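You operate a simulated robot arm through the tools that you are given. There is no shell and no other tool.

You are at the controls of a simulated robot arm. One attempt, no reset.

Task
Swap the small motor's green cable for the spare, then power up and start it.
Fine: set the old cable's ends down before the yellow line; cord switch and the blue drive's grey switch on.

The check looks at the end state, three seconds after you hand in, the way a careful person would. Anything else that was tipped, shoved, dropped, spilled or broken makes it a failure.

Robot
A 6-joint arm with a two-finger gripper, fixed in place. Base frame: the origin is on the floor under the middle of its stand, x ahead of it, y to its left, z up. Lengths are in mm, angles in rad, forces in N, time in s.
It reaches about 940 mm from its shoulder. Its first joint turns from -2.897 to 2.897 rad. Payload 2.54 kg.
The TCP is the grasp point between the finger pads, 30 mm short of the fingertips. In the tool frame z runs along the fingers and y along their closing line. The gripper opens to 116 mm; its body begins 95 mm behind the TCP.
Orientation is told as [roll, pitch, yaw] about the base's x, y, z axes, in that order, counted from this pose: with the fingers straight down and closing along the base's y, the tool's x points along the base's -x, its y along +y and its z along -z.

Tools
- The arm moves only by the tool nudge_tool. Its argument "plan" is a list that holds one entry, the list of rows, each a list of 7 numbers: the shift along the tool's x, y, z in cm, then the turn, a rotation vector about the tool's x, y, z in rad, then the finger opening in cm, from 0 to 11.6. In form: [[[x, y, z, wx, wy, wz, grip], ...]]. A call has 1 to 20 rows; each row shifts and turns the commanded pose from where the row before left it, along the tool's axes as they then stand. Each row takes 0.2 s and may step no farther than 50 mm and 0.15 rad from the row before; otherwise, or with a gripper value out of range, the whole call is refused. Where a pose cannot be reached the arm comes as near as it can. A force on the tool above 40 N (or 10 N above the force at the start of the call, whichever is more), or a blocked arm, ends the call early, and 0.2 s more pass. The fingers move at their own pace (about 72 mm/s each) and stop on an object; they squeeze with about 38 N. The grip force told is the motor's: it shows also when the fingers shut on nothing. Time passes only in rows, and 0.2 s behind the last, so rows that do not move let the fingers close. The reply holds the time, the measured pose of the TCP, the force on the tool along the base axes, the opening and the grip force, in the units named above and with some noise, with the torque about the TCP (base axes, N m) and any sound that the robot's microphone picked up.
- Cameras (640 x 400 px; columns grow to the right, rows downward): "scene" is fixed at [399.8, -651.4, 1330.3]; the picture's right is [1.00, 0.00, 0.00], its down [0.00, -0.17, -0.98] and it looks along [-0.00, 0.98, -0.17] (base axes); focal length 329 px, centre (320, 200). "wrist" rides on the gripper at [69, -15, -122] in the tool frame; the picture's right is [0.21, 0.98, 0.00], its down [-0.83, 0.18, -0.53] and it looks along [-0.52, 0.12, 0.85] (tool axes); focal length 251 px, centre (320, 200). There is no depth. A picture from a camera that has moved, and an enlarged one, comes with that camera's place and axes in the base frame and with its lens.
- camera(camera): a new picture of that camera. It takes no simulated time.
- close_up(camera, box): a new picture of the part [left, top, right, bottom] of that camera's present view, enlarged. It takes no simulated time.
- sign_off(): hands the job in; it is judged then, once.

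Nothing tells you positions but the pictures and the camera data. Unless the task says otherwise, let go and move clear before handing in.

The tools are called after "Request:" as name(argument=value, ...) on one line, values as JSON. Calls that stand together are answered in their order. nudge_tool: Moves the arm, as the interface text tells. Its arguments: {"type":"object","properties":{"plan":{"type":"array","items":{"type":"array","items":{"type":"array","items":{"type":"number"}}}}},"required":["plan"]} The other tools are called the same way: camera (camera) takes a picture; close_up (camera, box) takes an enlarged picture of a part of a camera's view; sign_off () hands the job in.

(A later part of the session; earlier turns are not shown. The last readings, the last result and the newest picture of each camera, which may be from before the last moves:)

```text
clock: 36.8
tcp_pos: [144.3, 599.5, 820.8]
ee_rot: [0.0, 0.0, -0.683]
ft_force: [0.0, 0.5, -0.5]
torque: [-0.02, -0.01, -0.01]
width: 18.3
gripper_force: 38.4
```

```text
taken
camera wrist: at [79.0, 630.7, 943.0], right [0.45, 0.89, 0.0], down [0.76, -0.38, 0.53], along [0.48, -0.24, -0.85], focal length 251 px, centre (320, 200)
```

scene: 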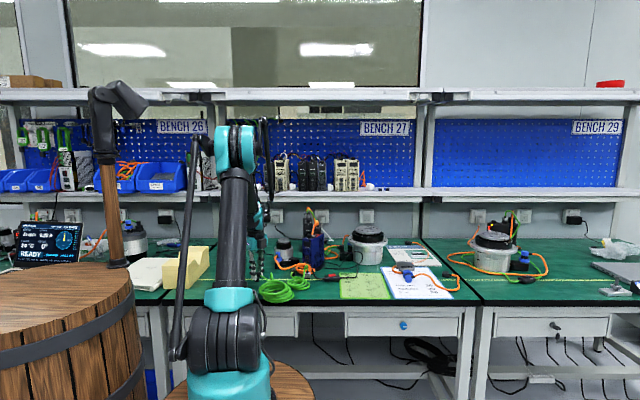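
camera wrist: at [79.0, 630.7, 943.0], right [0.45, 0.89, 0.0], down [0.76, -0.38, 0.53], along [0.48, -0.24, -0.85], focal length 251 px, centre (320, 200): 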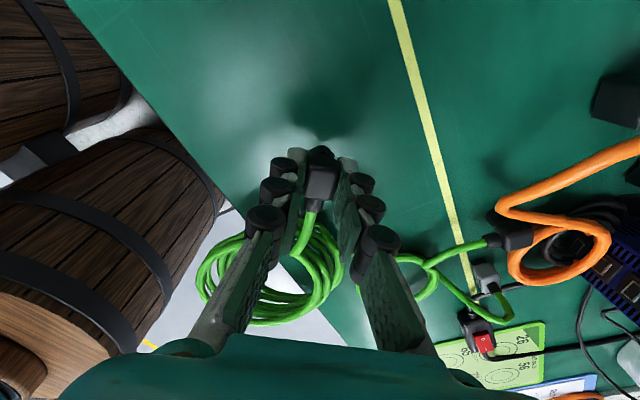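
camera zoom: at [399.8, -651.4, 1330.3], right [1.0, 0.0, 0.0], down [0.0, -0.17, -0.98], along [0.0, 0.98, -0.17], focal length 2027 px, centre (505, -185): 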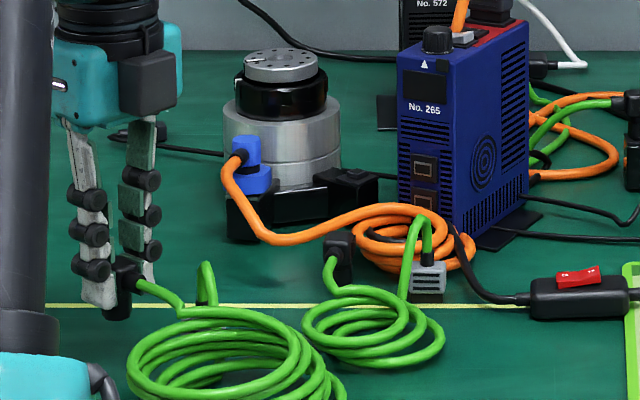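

The coil follows the plug and lies close to the bench's front edge, so I'll shift the plug back a little (still clearly before the line) and look.

Request:
nudge_tool(plan=[[[1.2, 1.93, 0, 0, 0, 0, 0.8], [1.2, 1.93, 0, 0, 0, 0, 0.8], [0, 0, 1.0, 0, 0, 0, 0.8], [0, 0, 0, 0, 0, 0, 0.8]]])

Request:
close_up(camera="scene", box=[240, 230, 340, 310])

Request:
camera(camera="wrist")

```text
clock: 37.8
tcp_pos: [145.1, 644.3, 807.8]
ee_rot: [0.001, 0.0, -0.683]
ft_force: [-0.6, -0.1, 0.2]
torque: [0.0, 0.01, 0.02]
width: 18.2
gripper_force: 37.8
```

```text
5.00 times, centred on (290, 270) of scene
camera zoom: at [399.8, -651.4, 1330.3], right [1.0, 0.0, 0.0], down [0.0, -0.17, -0.98], along [0.0, 0.98, -0.17], focal length 1647 px, centre (470, -150)
```

zoom: 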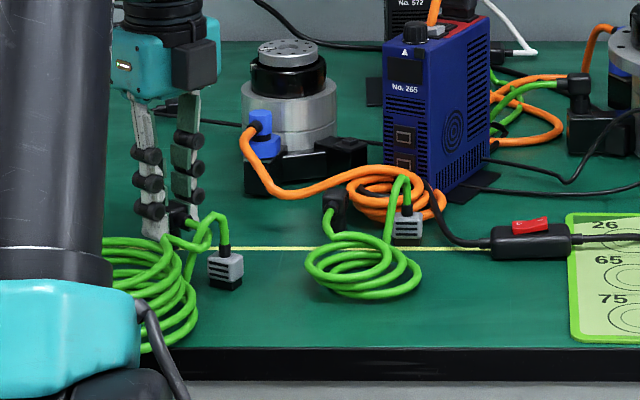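

```text
taken
camera wrist: at [82.0, 676.5, 930.9], right [0.45, 0.89, 0.0], down [0.76, -0.38, 0.53], along [0.48, -0.24, -0.85], focal length 251 px, centre (320, 200)
```

wrist: 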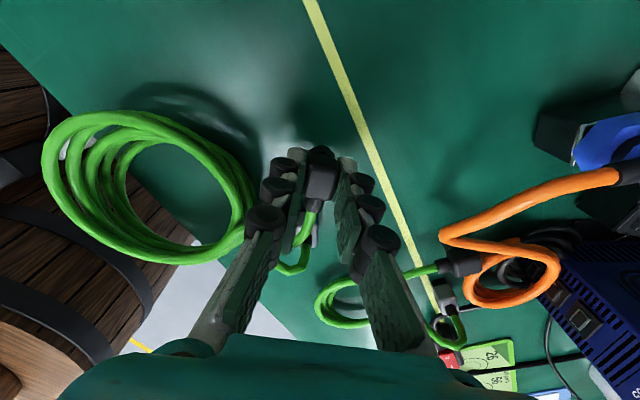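

The coil settles sideways from the line between the two plugs. Placing this plug behind the first one (about (183, 655), still before the line) should keep the coil on the bench.

Request:
nudge_tool(plan=[[[0, 0, -1.0, 0, 0, 0, 0.8], [-1.05, 1.65, 0, 0, 0, 0, 0.8], [-1.05, 1.65, 0, 0, 0, 0, 0.8], [0, 0, 1.0, 0, 0, 0, 0.8], [0, 0, 0, 0, 0, 0, 0.8]]])

Request:
close_up(camera="scene", box=[240, 230, 340, 310])

Request:
camera(camera="wrist")

```text
clock: 39.0
tcp_pos: [184.1, 657.4, 806.8]
ee_rot: [0.001, -0.001, -0.682]
ft_force: [-0.5, -0.5, -0.9]
torque: [0.03, 0.02, -0.01]
width: 18.3
gripper_force: 38.2
```

```text
5.00 times, centred on (290, 270) of scene
camera zoom: at [399.8, -651.4, 1330.3], right [1.0, 0.0, 0.0], down [0.0, -0.17, -0.98], along [0.0, 0.98, -0.17], focal length 1647 px, centre (470, -150)
```

zoom: 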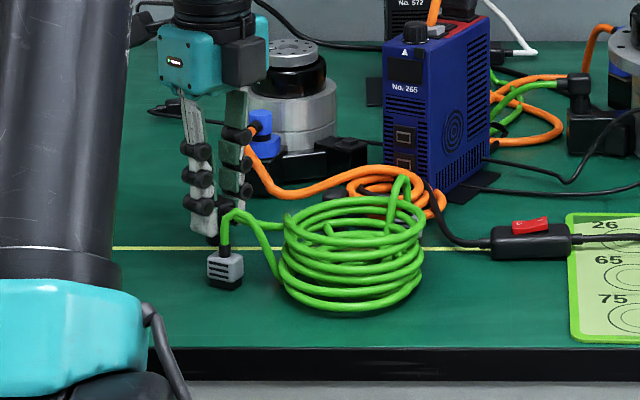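

```text
taken
camera wrist: at [120.0, 689.8, 929.7], right [0.45, 0.89, 0.0], down [0.76, -0.38, 0.53], along [0.48, -0.24, -0.85], focal length 251 px, centre (320, 200)
```

wrist: 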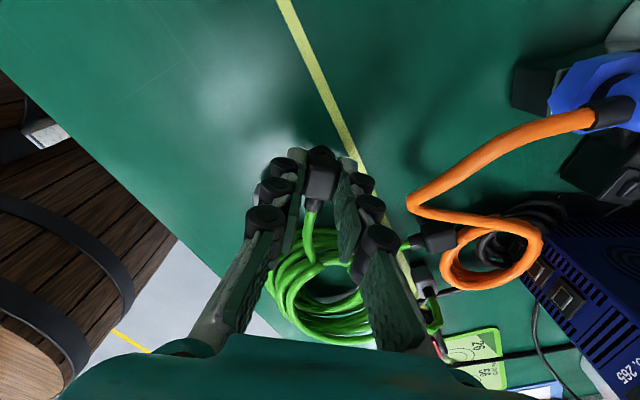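

The coil now lies fully on the bench. I'll bring the plug 8 mm further in front of the line and lower it onto the bench.

Request:
nudge_tool(plan=[[[-0.27, -0.81, 0, 0, 0, 0, 0.8], [0, 0, 0.5, 0, 0, 0, 0.8], [0, 0, 0.5, 0, 0, 0, 0.8], [0, 0, 0, 0, 0, 0, 0.8]]])

Request:
close_up(camera="scene", box=[255, 255, 295, 285])

```text
clock: 40.0
tcp_pos: [181.0, 648.0, 798.7]
ee_rot: [-0.001, 0.001, -0.681]
ft_force: [-1.1, 0.1, -0.5]
torque: [0.03, 0.0, 0.04]
width: 18.1
gripper_force: 38.4
```

```text
13.33 times, centred on (275, 270) of scene
camera zoom: at [399.8, -651.4, 1330.3], right [1.0, 0.0, 0.0], down [0.0, -0.17, -0.98], along [0.0, 0.98, -0.17], focal length 4391 px, centre (920, -733)
```

zoom: 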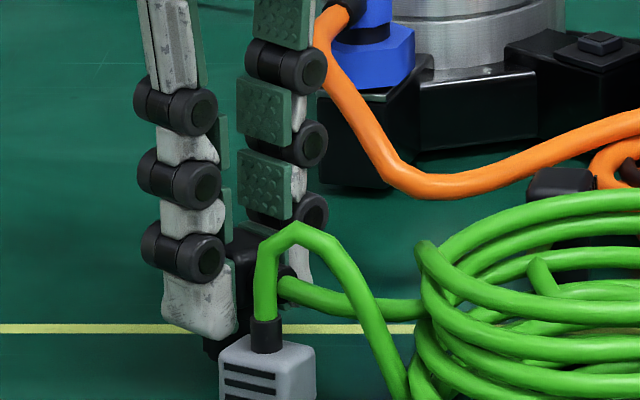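

Request:
nudge_tool(plan=[[[0, 0, 0.25, 0, 0, 0, 0.8], [0, 0, 0.2, 0, 0, 0, 0.8], [0, 0, 0, 0, 0, 0, 0.8]]])

Request:
nudge_tool(plan=[[[0, 0, 0.2, 0, 0, 0, 0.8], [0, 0, 0, 0, 0, 0, 0.8]]])

Request:
close_up(camera="scene", box=[255, 255, 295, 285])

```text
clock: 40.8
tcp_pos: [180.6, 648.9, 791.9]
ee_rot: [0.001, 0.0, -0.683]
ft_force: [1.2, 0.2, 0.6]
torque: [0.01, -0.03, 0.02]
width: 18.3
gripper_force: 38.2
```

```text
clock: 41.4
tcp_pos: [181.3, 648.6, 792.6]
ee_rot: [0.001, -0.001, -0.684]
ft_force: [1.8, 1.9, 29.3]
torque: [0.12, -0.02, 0.02]
width: 18.1
gripper_force: 38.0
```

```text
13.33 times, centred on (275, 270) of scene
camera zoom: at [399.8, -651.4, 1330.3], right [1.0, 0.0, 0.0], down [0.0, -0.17, -0.98], along [0.0, 0.98, -0.17], focal length 4391 px, centre (920, -733)
```

zoom: 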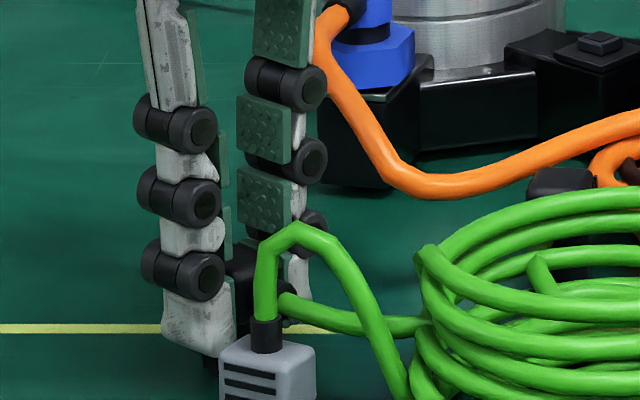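

Contact. Easing off, releasing, and rising.

Request:
nudge_tool(plan=[[[0, 0, -0.15, 0, 0, 0, 0.8], [0, 0, 0, 0, 0, 0, 2.0], [0, 0, 0, 0, 0, 0, 2.6], [0, 0, 0, 0, 0, 0, 3.4], [0, 0, 0, 0, 0, 0, 3.8], [0, 0, -1.0, 0, 0, 0, 3.8], [0, 0, -3.0, 0, 0, 0, 3.8], [0, 0, -4.5, 0, 0, 0, 5.0], [0, 0, -4.0, 0, 0, 0, 6.0], [0, 0, 0, 0, 0, 0, 6.0]]])

Request:
camera(camera="wrist")

Request:
close_up(camera="scene", box=[250, 240, 350, 310])

```text
clock: 43.5
tcp_pos: [178.1, 650.3, 919.7]
ee_rot: [0.001, 0.001, -0.682]
ft_force: [0.1, 0.6, 0.3]
torque: [0.01, 0.0, -0.05]
width: 60.0
gripper_force: 0.0
```

```text
taken
camera wrist: at [114.8, 683.0, 1042.3], right [0.45, 0.89, 0.0], down [0.76, -0.38, 0.53], along [0.48, -0.24, -0.85], focal length 251 px, centre (320, 200)
```

wrist: 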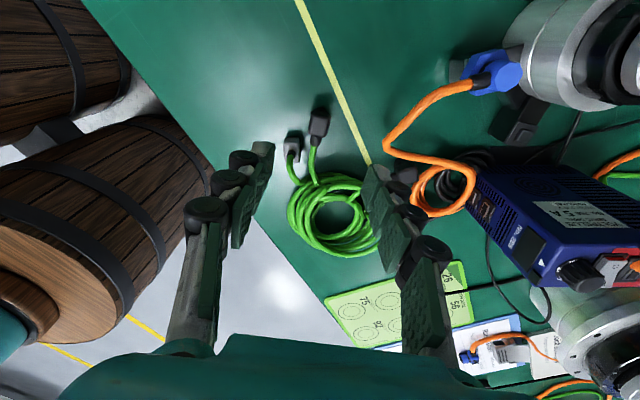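

```text
5.71 times, centred on (300, 275) of scene
camera zoom: at [399.8, -651.4, 1330.3], right [1.0, 0.0, 0.0], down [0.0, -0.17, -0.98], along [0.0, 0.98, -0.17], focal length 1882 px, centre (434, -229)
```

zoom: 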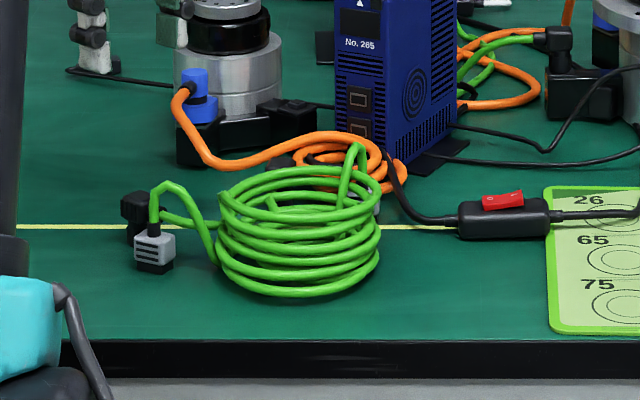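

Both old ends stand before the line. Next is the spare's black plug at about (279, 715), boot direction about -95°. I'll yaw to match and hover over it.

Request:
nudge_tool(plan=[[[0, 0, 0, 0, 0, 0.1397, 6.0], [0, 0, 0, 0, 0, 0.1397, 6.0], [0, 0, 0, 0, 0, 0.1397, 6.0], [0, 0, 0, 0, 0, 0.1397, 6.0], [0, 0, 0, 0, 0, 0.1397, 6.0], [0, 0, 0, 0, 0, 0.1397, 6.0], [0, 0, 0, 0, 0, 0.1397, 6.0], [2.46, 3.16, 1.3, 0, 0, 0, 6.0], [2.46, 3.16, 1.3, 0, 0, 0, 6.0], [2.46, 3.16, 1.3, 0, 0, 0, 6.0], [0, 0, 0, 0, 0, 0, 6.0]]])

Request:
camera(camera="wrist")

Request:
close_up(camera="wrist", box=[270, 100, 390, 190])

Request:
camera(camera="scene")

```text
clock: 46.0
tcp_pos: [285.8, 736.6, 880.4]
ee_rot: [-0.008, 0.001, -1.427]
ft_force: [0.6, -0.4, 1.6]
torque: [-0.01, 0.01, -0.01]
width: 60.1
gripper_force: 0.1
out of reach, approached as far as the arm can: row 6, 7
```

```text
taken
camera wrist: at [260.7, 803.5, 1001.7], right [0.94, 0.35, -0.01], down [0.3, -0.79, 0.53], along [0.18, -0.5, -0.85], focal length 251 px, centre (320, 200)
```

wrist: 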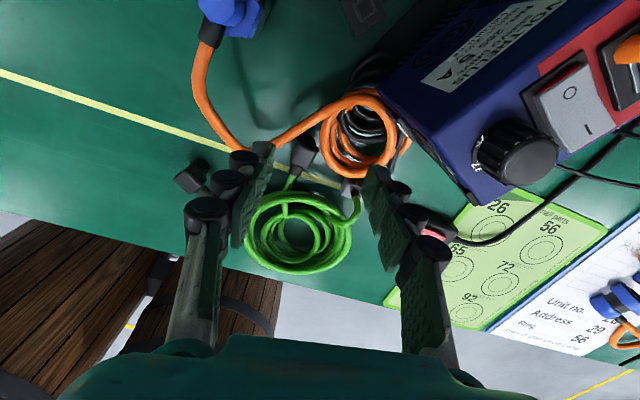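

```text
4.44 times, centred on (330, 145) of wrist
camera zoom: at [260.7, 803.5, 1001.7], right [0.94, 0.35, -0.01], down [0.3, -0.79, 0.53], along [0.18, -0.5, -0.85], focal length 1118 px, centre (276, 444)
```

zoom: 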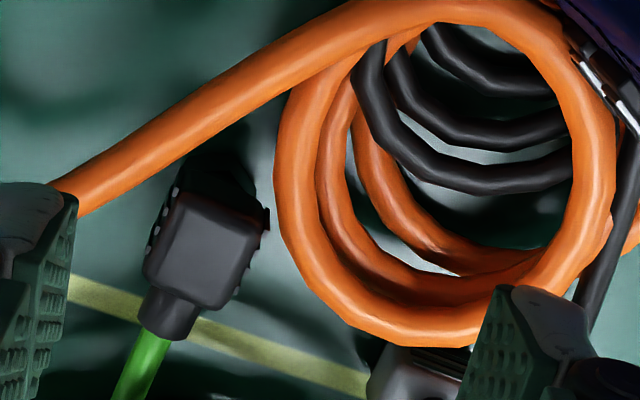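

```text
taken
```

scene: 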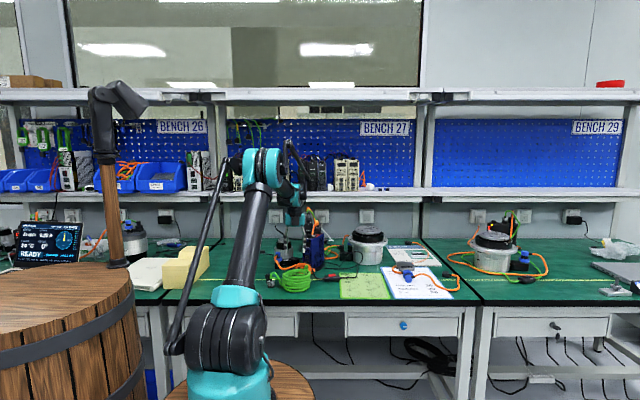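

The wrist's rotation limit is near that yaw. I'll use the equivalent 180°-flipped yaw (+85°) instead, backing away from the drive before rotating.

Request:
nudge_tool(plan=[[[-2.15, -1.52, -1.0, 0, 0, 0, 6.0], [-2.15, -1.52, -1.0, 0, 0, 0, 6.0], [0, 0, 0, 0, 0, -0.1455, 6.0], [0, 0, 0, 0, 0, -0.1455, 6.0], [0, 0, 0, 0, 0, -0.1455, 6.0], [0, 0, 0, 0, 0, -0.1455, 6.0], [0, 0, 0, 0, 0, -0.1455, 6.0], [0, 0, 0, 0, 0, -0.1455, 6.0], [0, 0, 0, 0, 0, -0.1455, 6.0], [0, 0, 0, 0, 0, -0.1455, 6.0], [0, 0, 0, 0, 0, -0.1455, 6.0], [0, 0, 0, 0, 0, -0.1455, 6.0], [0, 0, 0, 0, 0, -0.1455, 6.0], [0, 0, 0, 0, 0, -0.1455, 6.0], [0, 0, 0, 0, 0, -0.1455, 6.0], [0, 0, 0, 0, 0, -0.1455, 6.0], [0, 0, 0, 0, 0, -0.1455, 6.0], [0, 0, 0, 0, 0, -0.1455, 6.0], [0, 0, 0, 0, 0, 0, 6.0]]])

Request:
nudge_tool(plan=[[[0, 0, 0, 0, 0, -0.1455, 6.0], [0, 0, 0, 0, 0, -0.1455, 6.0], [0, 0, 0, 0, 0, -0.1455, 6.0], [0, 0, 0, 0, 0, -0.1455, 6.0], [0, 0, 0, 0, 0, 0, 6.0]]])

```text
clock: 50.0
tcp_pos: [260.9, 691.0, 897.3]
ee_rot: [0.005, 0.004, 0.9]
ft_force: [0.6, 0.4, 0.5]
torque: [-0.01, 0.0, 0.02]
width: 60.0
gripper_force: 0.1
```

```text
clock: 51.1
tcp_pos: [259.5, 688.8, 895.9]
ee_rot: [0.007, 0.001, 1.486]
ft_force: [0.0, 1.2, 0.0]
torque: [0.04, 0.04, 0.0]
width: 60.1
gripper_force: 0.0
```

Correcting the tiny tilt and hovering over the spare's black plug.

Request:
nudge_tool(plan=[[[0, 0, 0, 0.002, 0.007, 0, 6.0], [-1.39, -0.86, 1.3, 0, 0, 0, 6.0], [-1.39, -0.86, 1.3, 0, 0, 0, 6.0], [0, 0, 0, 0, 0, 0, 6.0]]])

Request:
camera(camera="wrist")

Request:
close_up(camera="wrist", box=[260, 90, 380, 180])

```text
clock: 52.1
tcp_pos: [278.8, 715.3, 873.7]
ee_rot: [0.005, 0.005, 1.484]
ft_force: [0.2, 0.8, -1.4]
torque: [0.0, 0.0, -0.03]
width: 60.2
gripper_force: 0.0
```

```text
taken
camera wrist: at [287.6, 646.6, 996.1], right [-0.99, -0.13, 0.01], down [-0.11, 0.84, 0.53], along [-0.07, 0.52, -0.85], focal length 251 px, centre (320, 200)
```

wrist: 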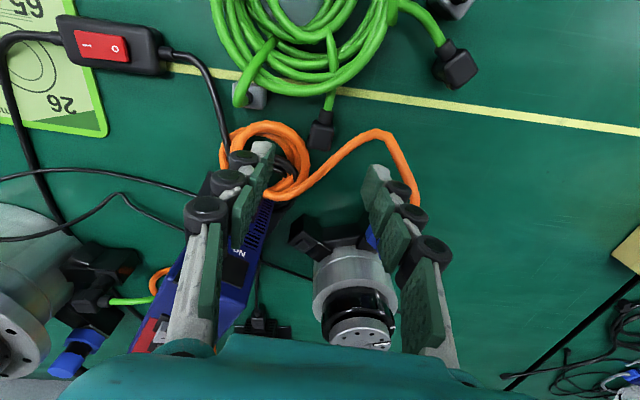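

```text
4.44 times, centred on (320, 135) of wrist
camera zoom: at [287.6, 646.6, 996.1], right [-0.99, -0.13, 0.01], down [-0.11, 0.84, 0.53], along [-0.07, 0.52, -0.85], focal length 1118 px, centre (320, 489)
```

zoom: 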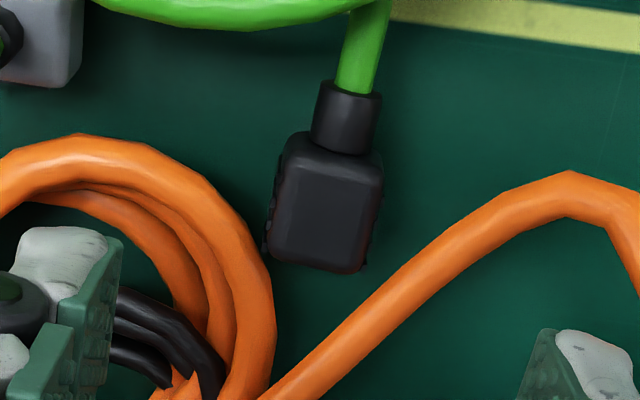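

Request:
nudge_tool(plan=[[[0, 0, 0, 0.005, -0.006, 0, 6.0], [0, 0, 0, 0, 0, 0, 6.0]]])

Request:
close_up(camera="wrist", box=[298, 110, 346, 155])

```text
clock: 52.8
tcp_pos: [278.9, 716.2, 874.8]
ee_rot: [-0.001, 0.002, 1.484]
ft_force: [-0.5, 0.7, 1.0]
torque: [0.0, -0.01, 0.0]
width: 60.2
gripper_force: 0.1
```

```text
8.89 times, centred on (322, 132) of wrist
camera zoom: at [287.0, 646.2, 995.8], right [-0.99, -0.13, 0.0], down [-0.11, 0.84, 0.53], along [-0.07, 0.53, -0.85], focal length 2235 px, centre (302, 800)
```

zoom: 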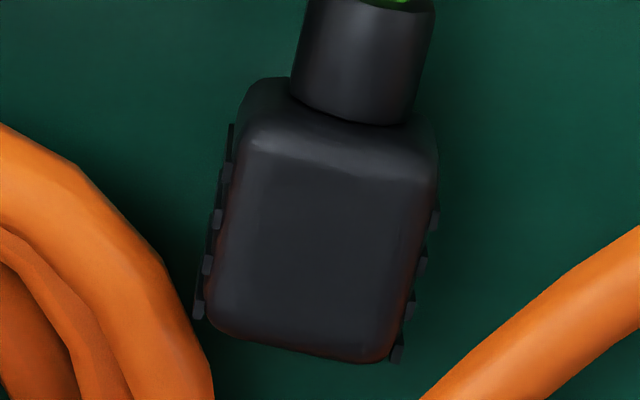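

Plug axis matches within 1°. Shifting a few mm and descending part-way to recheck.

Request:
nudge_tool(plan=[[[-0.31, 0.23, 0, 0, 0, 0.0157, 5.0], [0, 0, 2.0, 0, 0, 0, 4.2], [0, 0, 2.0, 0, 0, 0, 4.0], [0, 0, 1.8, 0, 0, 0, 4.0], [0, 0, 0, 0, 0, 0, 4.0]]])

Request:
close_up(camera="wrist", box=[260, 110, 380, 200])

Request:
close_up(camera="scene", box=[265, 240, 325, 285])

```text
clock: 54.0
tcp_pos: [278.6, 719.9, 809.4]
ee_rot: [0.0, 0.002, 1.468]
ft_force: [0.2, -0.4, -0.5]
torque: [-0.02, 0.01, -0.01]
width: 40.3
gripper_force: 0.1
```

```text
4.44 times, centred on (320, 155) of wrist
camera zoom: at [285.7, 649.5, 933.3], right [-0.99, -0.11, 0.0], down [-0.1, 0.84, 0.53], along [-0.06, 0.53, -0.85], focal length 1118 px, centre (320, 400)
```

zoom: 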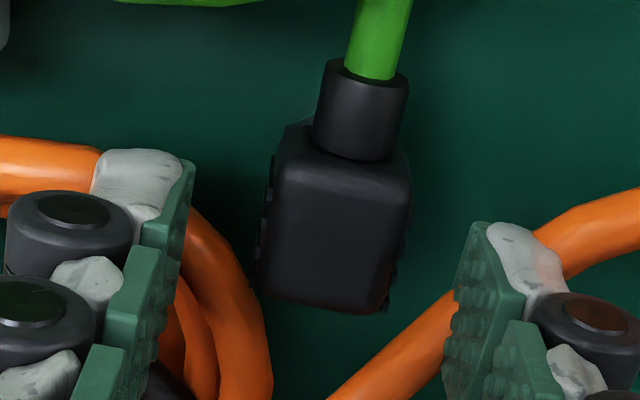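

```text
8.89 times, centred on (295, 262) of scene
camera zoom: at [399.8, -651.4, 1330.3], right [1.0, 0.0, 0.0], down [0.0, -0.17, -0.98], along [0.0, 0.98, -0.17], focal length 2928 px, centre (542, -356)
```

zoom: 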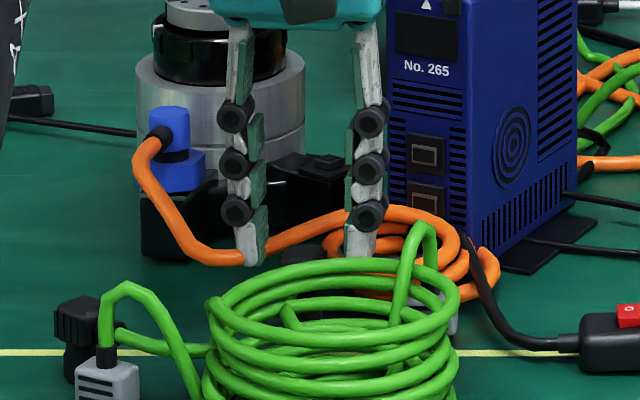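

Request:
nudge_tool(plan=[[[0.15, 0.13, 0, 0, 0, 0, 4.0], [0, 0, 0.9, 0, 0, 0, 3.6], [0, 0, 0.8, 0, 0, 0, 3.0], [0, 0, 0, 0, 0, 0, 2.8], [0, 0, 0, 0, 0, 0, 2.8]]])

Request:
close_up(camera="wrist", box=[260, 120, 380, 210])

Request:
close_up(camera="scene", box=[276, 250, 316, 280])

```text
clock: 55.1
tcp_pos: [275.0, 718.2, 795.7]
ee_rot: [0.001, 0.0, 1.467]
ft_force: [-0.5, -1.1, -0.5]
torque: [-0.02, 0.0, 0.0]
width: 27.9
gripper_force: 0.0
```

```text
4.44 times, centred on (320, 165) of wrist
camera zoom: at [283.3, 647.2, 918.3], right [-0.99, -0.11, 0.0], down [-0.1, 0.84, 0.53], along [-0.06, 0.53, -0.85], focal length 1118 px, centre (320, 356)
```

zoom: 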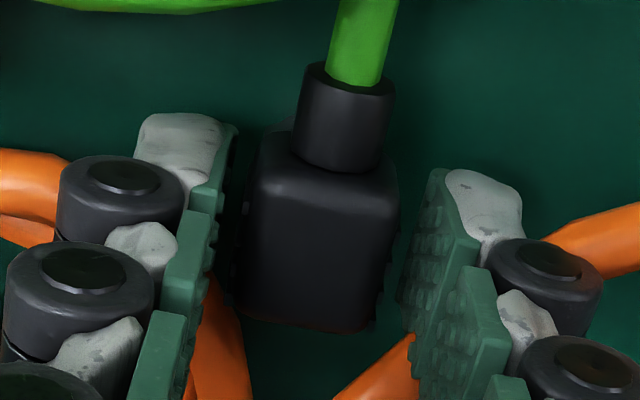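

```text
13.33 times, centred on (296, 265) of scene
camera zoom: at [399.8, -651.4, 1330.3], right [1.0, 0.0, 0.0], down [0.0, -0.17, -0.98], along [0.0, 0.98, -0.17], focal length 4391 px, centre (640, -667)
```

zoom: 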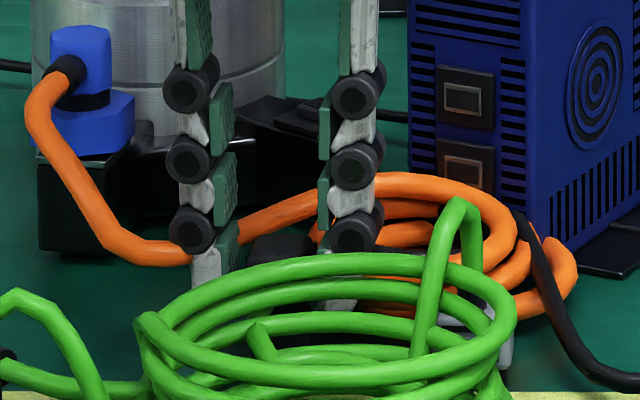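

Plug lies between the pads. Closing on it.

Request:
nudge_tool(plan=[[[0, -0.03, 0.25, 0, 0, 0, 2.6], [0, 0, 0, 0, 0, 0, 1.8], [0, 0, 0, 0, 0, 0, 0.8], [0, 0, 0, 0, 0, 0, 0.8], [0, 0, 0, 0, 0, 0, 0.8]]])

Request:
close_up(camera="wrist", box=[260, 120, 380, 210])

```text
clock: 56.4
tcp_pos: [276.6, 717.5, 794.0]
ee_rot: [-0.001, 0.002, 1.468]
ft_force: [-0.1, 0.3, 0.0]
torque: [0.0, 0.0, -0.02]
width: 17.9
gripper_force: 38.3
```

```text
4.44 times, centred on (320, 165) of wrist
camera zoom: at [284.2, 647.1, 915.5], right [-0.99, -0.11, 0.0], down [-0.1, 0.84, 0.53], along [-0.06, 0.53, -0.85], focal length 1118 px, centre (320, 356)
```

zoom: 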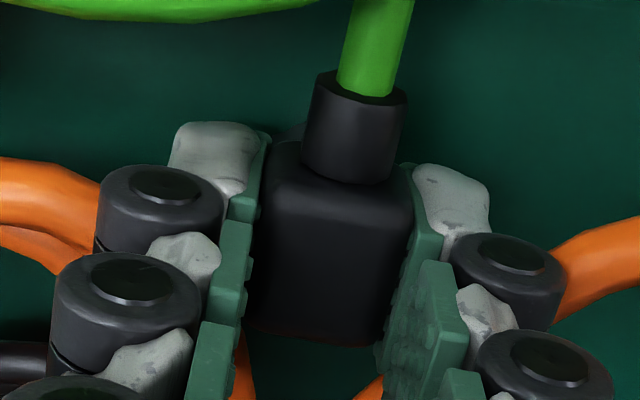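

Gripped at 17.9 mm, matching the old one. Lifting clear, then rotating to the socket's yaw (2.46 rad).

Request:
nudge_tool(plan=[[[0, 0, -1.5, 0, 0, 0, 0.8], [0, 0, -4.5, 0, 0, 0, 0.8], [0, 0, -4.5, 0, 0, 0, 0.8], [0, 0, -4.3, 0, 0, 0, 0.8], [0, 0, 0, 0, 0, -0.1417, 0.8], [0, 0, 0, 0, 0, -0.1417, 0.8], [0, 0, 0, 0, 0, -0.1417, 0.8], [0, 0, 0, 0, 0, -0.1417, 0.8], [0, 0, 0, 0, 0, -0.1417, 0.8], [0, 0, 0, 0, 0, -0.1417, 0.8], [0, 0, 0, 0, 0, -0.1417, 0.8], [0, 0, 0, 0, 0, 0, 0.8]]])

Request:
camera(camera="wrist")

Request:
close_up(camera="scene", box=[255, 195, 345, 285])

```text
clock: 59.0
tcp_pos: [275.1, 719.5, 943.7]
ee_rot: [0.001, -0.002, 2.461]
ft_force: [-0.5, -0.2, -0.6]
torque: [0.03, 0.0, -0.01]
width: 18.1
gripper_force: 37.4
```

```text
taken
camera wrist: at [338.6, 687.1, 1065.5], right [-0.45, -0.89, 0.0], down [-0.76, 0.38, 0.53], along [-0.48, 0.24, -0.85], focal length 251 px, centre (320, 200)
```

wrist: 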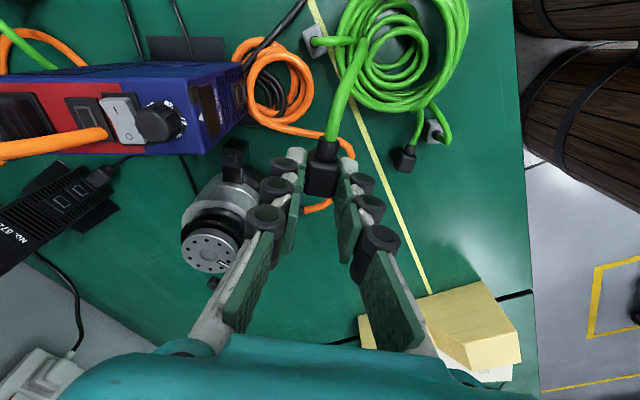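

```text
4.44 times, centred on (300, 240) of scene
camera zoom: at [399.8, -651.4, 1330.3], right [1.0, 0.0, 0.0], down [0.0, -0.17, -0.98], along [0.0, 0.98, -0.17], focal length 1464 px, centre (409, 22)
```

zoom: 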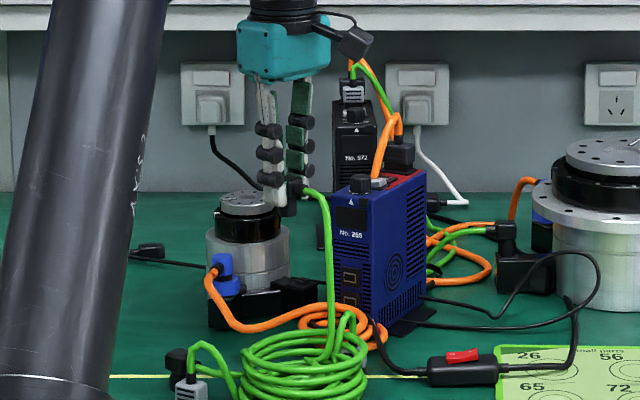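

Request:
nudge_tool(plan=[[[-2.23, -3.05, 0, 0, 0, 0, 0.8], [-2.23, -3.05, 0, 0, 0, 0, 0.8], [-2.2, -3.05, 0, 0, 0, 0, 0.8], [0, 0, 2.5, 0, 0, 0, 0.8], [0, 0, 2.5, 0, 0, 0, 0.8], [0, 0, 0, 0, 0, 0, 0.8], [0, 0, 0, 0, 0, 0, 0.8]]])

Request:
camera(camera="wrist")

Request:
close_up(camera="wrist", box=[260, 110, 380, 200])

Request:
close_up(camera="scene", box=[276, 225, 316, 260])

```text
clock: 60.5
tcp_pos: [281.0, 831.0, 893.7]
ee_rot: [0.002, 0.0, 2.46]
ft_force: [0.1, -0.4, 0.6]
torque: [-0.05, -0.03, 0.0]
width: 18.1
gripper_force: 37.9
```

```text
taken
camera wrist: at [343.8, 800.4, 1016.7], right [-0.45, -0.89, 0.0], down [-0.76, 0.38, 0.53], along [-0.48, 0.24, -0.85], focal length 251 px, centre (320, 200)
```

wrist: 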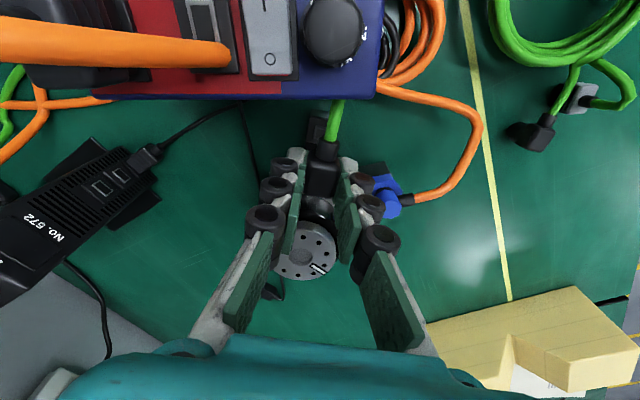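

```text
4.44 times, centred on (320, 155) of wrist
camera zoom: at [343.8, 800.4, 1016.7], right [-0.45, -0.89, 0.0], down [-0.76, 0.38, 0.53], along [-0.48, 0.24, -0.85], focal length 1118 px, centre (320, 400)
```

zoom: 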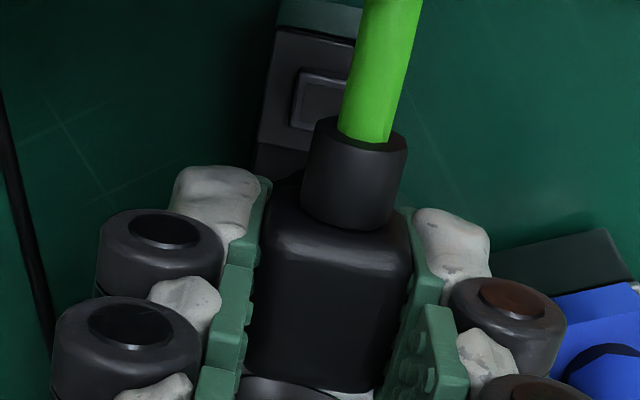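

```text
11.43 times, centred on (296, 242) of scene
camera zoom: at [399.8, -651.4, 1330.3], right [1.0, 0.0, 0.0], down [0.0, -0.17, -0.98], along [0.0, 0.98, -0.17], focal length 3764 px, centre (594, -286)
```

zoom: 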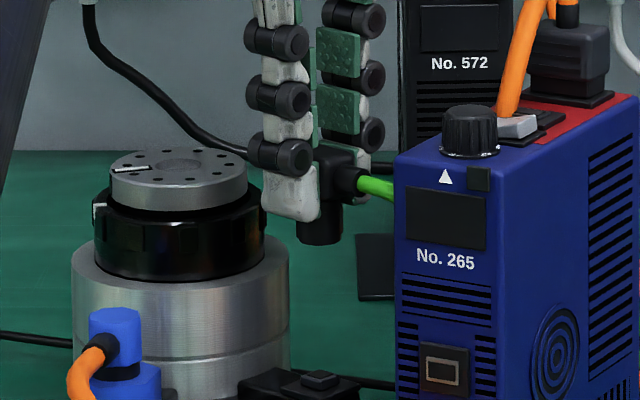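

Request:
close_up(camera="wrist", box=[300, 105, 348, 141])

Request:
close_up(camera="scene", box=[286, 238, 306, 254])

```text
11.11 times, centred on (324, 123) of wrist
camera zoom: at [343.8, 800.4, 1016.7], right [-0.45, -0.89, 0.0], down [-0.76, 0.38, 0.53], along [-0.48, 0.24, -0.85], focal length 2794 px, centre (276, 1056)
```

zoom: 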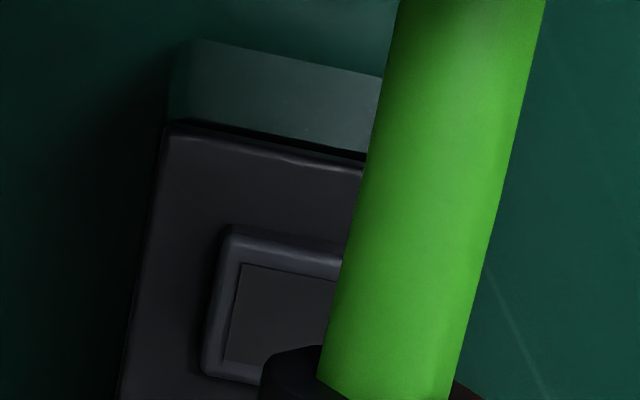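

```text
16.00 times, centred on (296, 246) of scene
camera zoom: at [399.8, -651.4, 1330.3], right [1.0, 0.0, 0.0], down [0.0, -0.17, -0.98], along [0.0, 0.98, -0.17], focal length 5270 px, centre (704, -536)
```

zoom: 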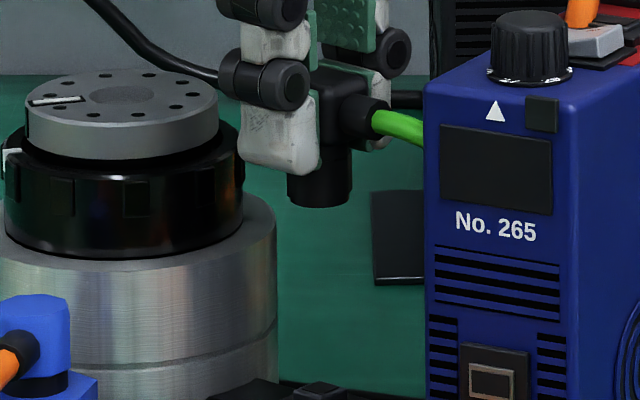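

The socket plate lines up with the tool's yaw, and in the scene view the plug's neck is directly above the socket in x. I'll descend to just above the socket and check again.

Request:
nudge_tool(plan=[[[0, 0, 1.5, 0, 0, 0, 0.8], [0, 0, 1.5, 0, 0, 0, 0.8], [0, 0, 1.5, 0, 0, 0, 0.8], [0, 0, 0, 0, 0, 0, 0.8], [0, 0, 0, 0, 0, 0, 0.8]]])

Request:
close_up(camera="wrist", box=[280, 115, 360, 175])

Request:
close_up(camera="scene", box=[282, 238, 310, 258])

```text
clock: 61.8
tcp_pos: [281.1, 830.5, 847.1]
ee_rot: [0.002, -0.002, 2.461]
ft_force: [0.4, 1.1, -0.1]
torque: [-0.01, 0.02, 0.02]
width: 18.3
gripper_force: 38.1
```

```text
6.67 times, centred on (320, 145) of wrist
camera zoom: at [343.3, 799.1, 970.0], right [-0.45, -0.89, 0.0], down [-0.76, 0.38, 0.53], along [-0.48, 0.24, -0.85], focal length 1676 px, centre (320, 567)
```

zoom: 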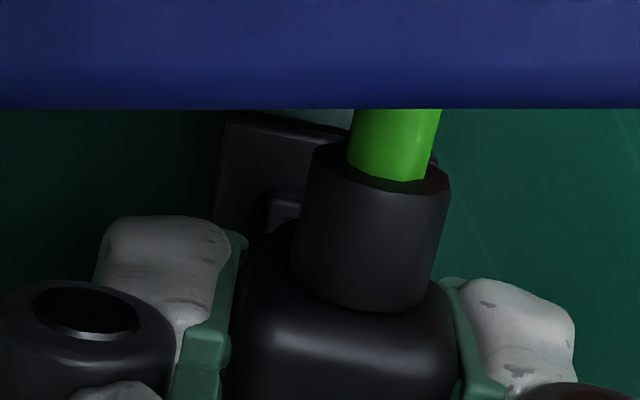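

```text
16.00 times, centred on (296, 248) of scene
camera zoom: at [399.8, -651.4, 1330.3], right [1.0, 0.0, 0.0], down [0.0, -0.17, -0.98], along [0.0, 0.98, -0.17], focal length 5270 px, centre (704, -568)
```

zoom: 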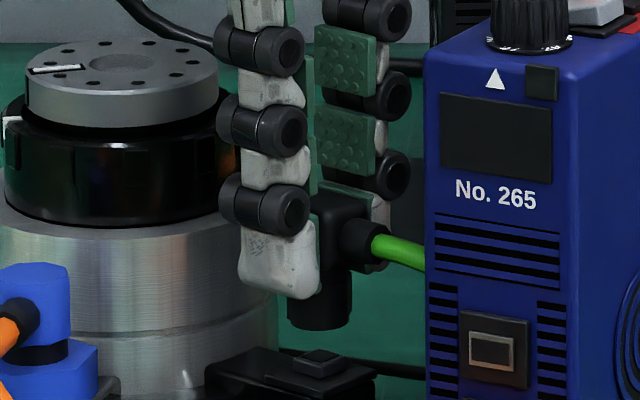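

Aligned in x; 7 mm above the socket. Inserting slowly with force monitoring.

Request:
nudge_tool(plan=[[[0, 0, 0.3, 0, 0, 0, 0.8], [0, 0, 0.2, 0, 0, 0, 0.8], [0, 0, 0.2, 0, 0, 0, 0.8]]])

Request:
close_up(camera="scene", box=[282, 238, 310, 258])

```text
clock: 62.5
tcp_pos: [282.8, 831.0, 840.5]
ee_rot: [0.001, 0.0, 2.459]
ft_force: [0.2, 0.4, 0.0]
torque: [0.01, 0.01, -0.02]
width: 18.1
gripper_force: 38.2
```

```text
16.00 times, centred on (296, 248) of scene
camera zoom: at [399.8, -651.4, 1330.3], right [1.0, 0.0, 0.0], down [0.0, -0.17, -0.98], along [0.0, 0.98, -0.17], focal length 5270 px, centre (704, -568)
```

zoom: 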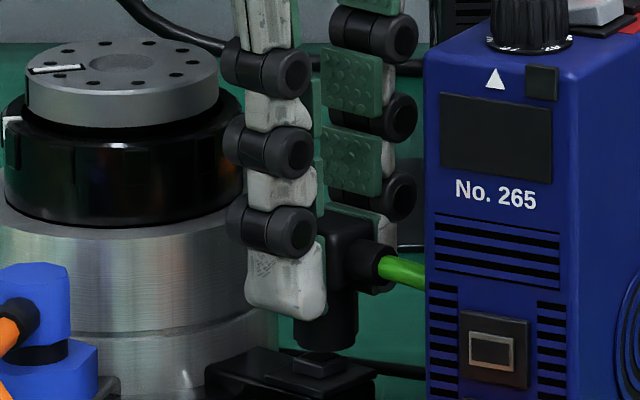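

The arm swayed about 2 mm; I'll let it settle and recheck.

Request:
nudge_tool(plan=[[[0, 0, 0, 0, 0, 0, 0.8], [0, 0, 0, 0, 0, 0, 0.8], [0, 0, 0, 0, 0, 0, 0.8]]])

Request:
close_up(camera="scene", box=[286, 244, 306, 260])

```text
clock: 63.4
tcp_pos: [282.8, 830.8, 840.9]
ee_rot: [0.001, 0.001, 2.459]
ft_force: [-0.7, 0.3, 0.2]
torque: [-0.01, -0.02, 0.0]
width: 18.1
gripper_force: 37.8
```

```text
16.00 times, centred on (296, 252) of scene
camera zoom: at [399.8, -651.4, 1330.3], right [1.0, 0.0, 0.0], down [0.0, -0.17, -0.98], along [0.0, 0.98, -0.17], focal length 5270 px, centre (704, -632)
```

zoom: 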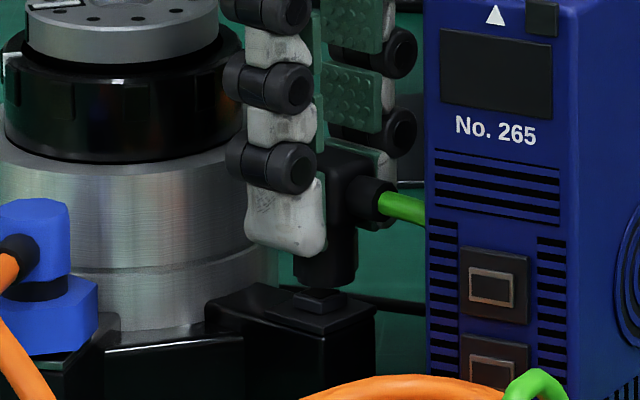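

In the scene view the neck is about 2–2.5 mm too far along the boot direction. I'll correct along the tool x axis and look again.

Request:
nudge_tool(plan=[[[-0.28, 0, -0.1, 0, 0, 0, 0.8], [0, 0, 0, 0, 0, 0, 0.8], [0, 0, 0, 0, 0, 0, 0.8]]])

Request:
close_up(camera="scene", box=[286, 244, 306, 260])

Request:
close_up(camera="wrist", box=[290, 120, 350, 170])

```text
clock: 64.2
tcp_pos: [280.1, 832.0, 840.0]
ee_rot: [0.001, 0.0, 2.461]
ft_force: [1.0, -0.2, 0.8]
torque: [-0.03, -0.04, 0.05]
width: 18.2
gripper_force: 37.8
```

```text
16.00 times, centred on (296, 252) of scene
camera zoom: at [399.8, -651.4, 1330.3], right [1.0, 0.0, 0.0], down [0.0, -0.17, -0.98], along [0.0, 0.98, -0.17], focal length 5270 px, centre (704, -632)
```

zoom: 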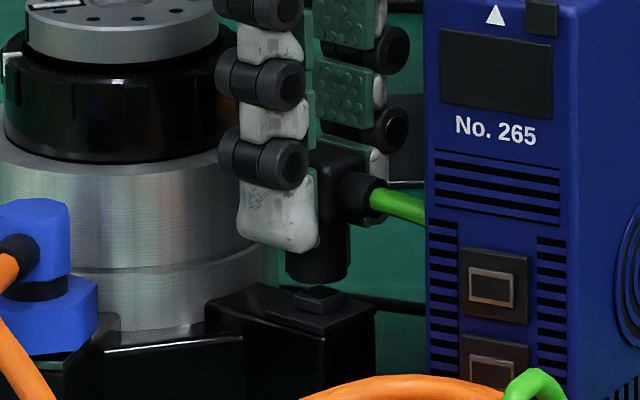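

```text
8.00 times, centred on (320, 145) of wrist
camera zoom: at [342.7, 800.7, 964.1], right [-0.45, -0.89, 0.0], down [-0.76, 0.38, 0.53], along [-0.48, 0.24, -0.85], focal length 2012 px, centre (320, 640)
```

zoom: 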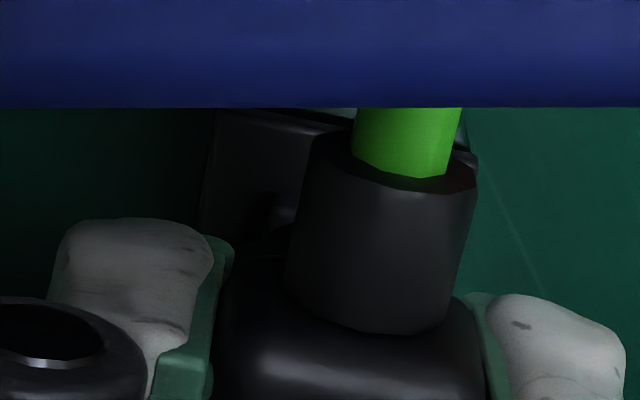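

Neck and socket now coincide in x. Lowering in small steps.

Request:
nudge_tool(plan=[[[0, 0, 0.2, 0, 0, 0, 0.8], [0, 0, 0.2, 0, 0, 0, 0.8], [0, 0, 0, 0, 0, 0, 0.8]]])

Request:
close_up(camera="scene", box=[286, 244, 306, 260])

```text
clock: 65.0
tcp_pos: [279.8, 833.0, 837.4]
ee_rot: [0.001, 0.0, 2.458]
ft_force: [0.4, -0.5, -0.9]
torque: [-0.01, 0.03, 0.0]
width: 18.1
gripper_force: 37.5
```

```text
16.00 times, centred on (296, 252) of scene
camera zoom: at [399.8, -651.4, 1330.3], right [1.0, 0.0, 0.0], down [0.0, -0.17, -0.98], along [0.0, 0.98, -0.17], focal length 5270 px, centre (704, -632)
```

zoom: 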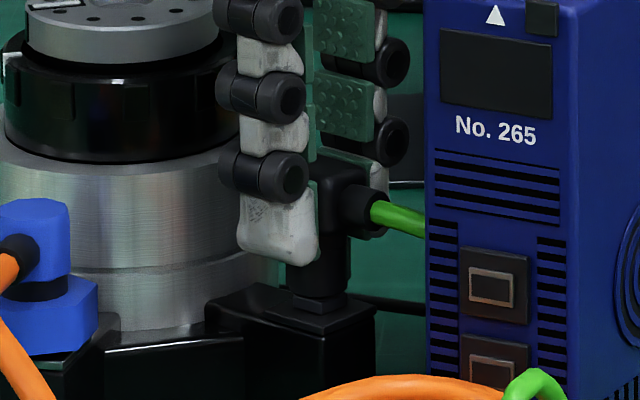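

Request:
nudge_tool(plan=[[[0, 0, 0.2, 0, 0, 0, 0.8], [0, 0, 0, 0, 0, 0, 0.8]]])

Request:
close_up(camera="scene", box=[286, 244, 306, 260])

```text
clock: 65.5
tcp_pos: [280.4, 832.9, 835.5]
ee_rot: [0.002, -0.001, 2.458]
ft_force: [-0.1, -0.1, 0.1]
torque: [0.0, -0.01, -0.01]
width: 18.1
gripper_force: 38.3
```

```text
16.00 times, centred on (296, 252) of scene
camera zoom: at [399.8, -651.4, 1330.3], right [1.0, 0.0, 0.0], down [0.0, -0.17, -0.98], along [0.0, 0.98, -0.17], focal length 5270 px, centre (704, -632)
```

zoom: 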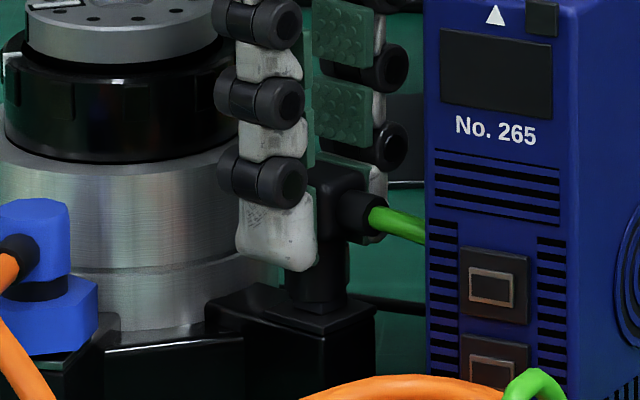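

Request:
nudge_tool(plan=[[[0, 0, 0.15, 0, 0, 0, 0.8], [0, 0, 0, 0, 0, 0, 0.8]]])

Request:
close_up(camera="scene", box=[286, 244, 306, 260])

```text
clock: 66.2
tcp_pos: [278.9, 832.1, 834.4]
ee_rot: [0.003, 0.001, 2.459]
ft_force: [0.2, 0.3, -1.1]
torque: [0.0, 0.03, -0.03]
width: 18.2
gripper_force: 38.3
```

```text
16.00 times, centred on (296, 252) of scene
camera zoom: at [399.8, -651.4, 1330.3], right [1.0, 0.0, 0.0], down [0.0, -0.17, -0.98], along [0.0, 0.98, -0.17], focal length 5270 px, centre (704, -632)
```

zoom: 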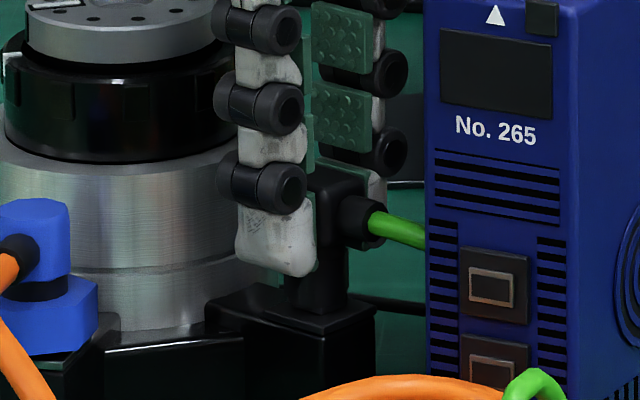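

The neck now encloses the socket without any force. Continuing until it seats.

Request:
nudge_tool(plan=[[[0, 0, 0.15, 0, 0, 0, 0.8], [0, 0, 0, 0, 0, 0, 0.8]]])

Request:
nudge_tool(plan=[[[0, 0, 0.15, 0, 0, 0, 0.8], [0, 0, 0, 0, 0, 0, 0.8]]])

Request:
close_up(camera="scene", box=[286, 244, 306, 260])

```text
clock: 66.8
tcp_pos: [279.7, 833.0, 833.9]
ee_rot: [0.001, 0.0, 2.459]
ft_force: [0.1, 0.3, -0.2]
torque: [-0.01, 0.01, -0.03]
width: 18.1
gripper_force: 37.8
```

```text
clock: 67.3
tcp_pos: [280.9, 832.9, 832.5]
ee_rot: [0.001, 0.0, 2.46]
ft_force: [0.5, -0.8, 0.4]
torque: [0.02, -0.01, 0.03]
width: 18.1
gripper_force: 37.4
```

```text
16.00 times, centred on (296, 252) of scene
camera zoom: at [399.8, -651.4, 1330.3], right [1.0, 0.0, 0.0], down [0.0, -0.17, -0.98], along [0.0, 0.98, -0.17], focal length 5270 px, centre (704, -632)
```

zoom: 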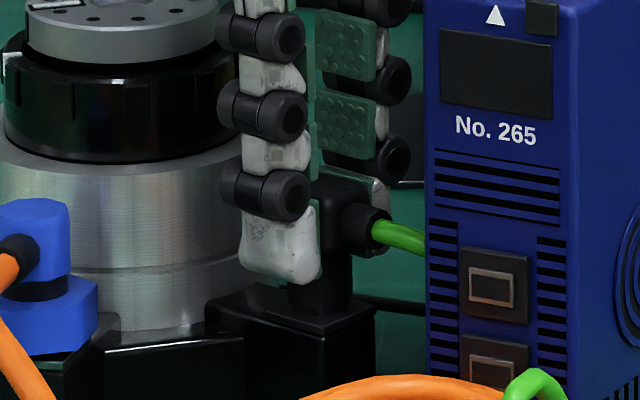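

Request:
nudge_tool(plan=[[[0, 0, 0.15, 0, 0, 0, 0.8], [0, 0, 0, 0, 0, 0, 0.8]]])

Request:
nudge_tool(plan=[[[0, 0, 0.1, 0, 0, 0, 0.8], [0, 0, 0, 0, 0, 0, 0.8]]])

Request:
close_up(camera="scene", box=[286, 244, 306, 260])

```text
clock: 68.0
tcp_pos: [280.5, 833.2, 831.7]
ee_rot: [-0.001, -0.001, 2.461]
ft_force: [1.0, 7.4, 22.6]
torque: [0.46, 0.29, -0.08]
width: 18.1
gripper_force: 37.7
```

```text
clock: 68.5
tcp_pos: [281.5, 833.0, 831.0]
ee_rot: [0.001, 0.001, 2.458]
ft_force: [4.6, 3.9, 28.3]
torque: [0.32, 0.13, -0.13]
width: 17.8
gripper_force: 38.1
```

```text
16.00 times, centred on (296, 252) of scene
camera zoom: at [399.8, -651.4, 1330.3], right [1.0, 0.0, 0.0], down [0.0, -0.17, -0.98], along [0.0, 0.98, -0.17], focal length 5270 px, centre (704, -632)
```

zoom: 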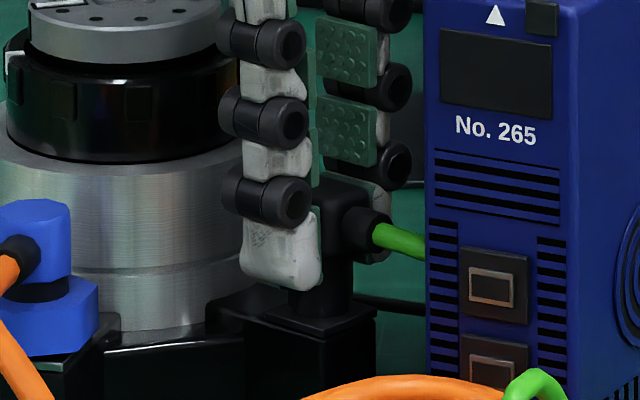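

It's in firm contact at the expected seated height. I'll zoom in on the neck and plate to judge seating.

Request:
close_up(camera="scene", box=[290, 248, 302, 256])

Request:
close_up(camera="wrist", box=[290, 125, 350, 175])

```text
16.00 times, centred on (296, 252) of scene
camera zoom: at [399.8, -651.4, 1330.3], right [1.0, 0.0, 0.0], down [0.0, -0.17, -0.98], along [0.0, 0.98, -0.17], focal length 5270 px, centre (704, -632)
```

zoom: 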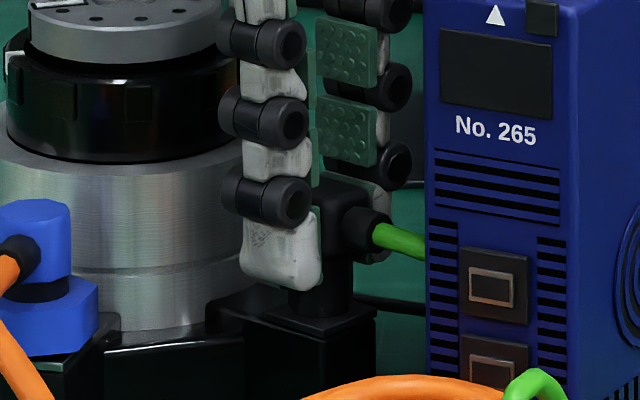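

```text
8.00 times, centred on (320, 150) of wrist
camera zoom: at [343.4, 800.3, 952.8], right [-0.45, -0.89, 0.0], down [-0.76, 0.38, 0.53], along [-0.48, 0.24, -0.85], focal length 2012 px, centre (320, 600)
```

zoom: 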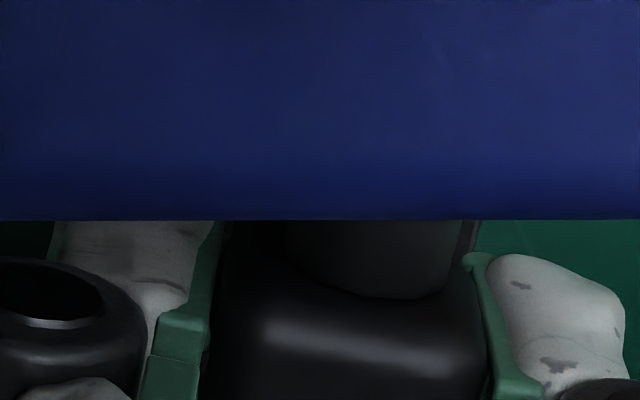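

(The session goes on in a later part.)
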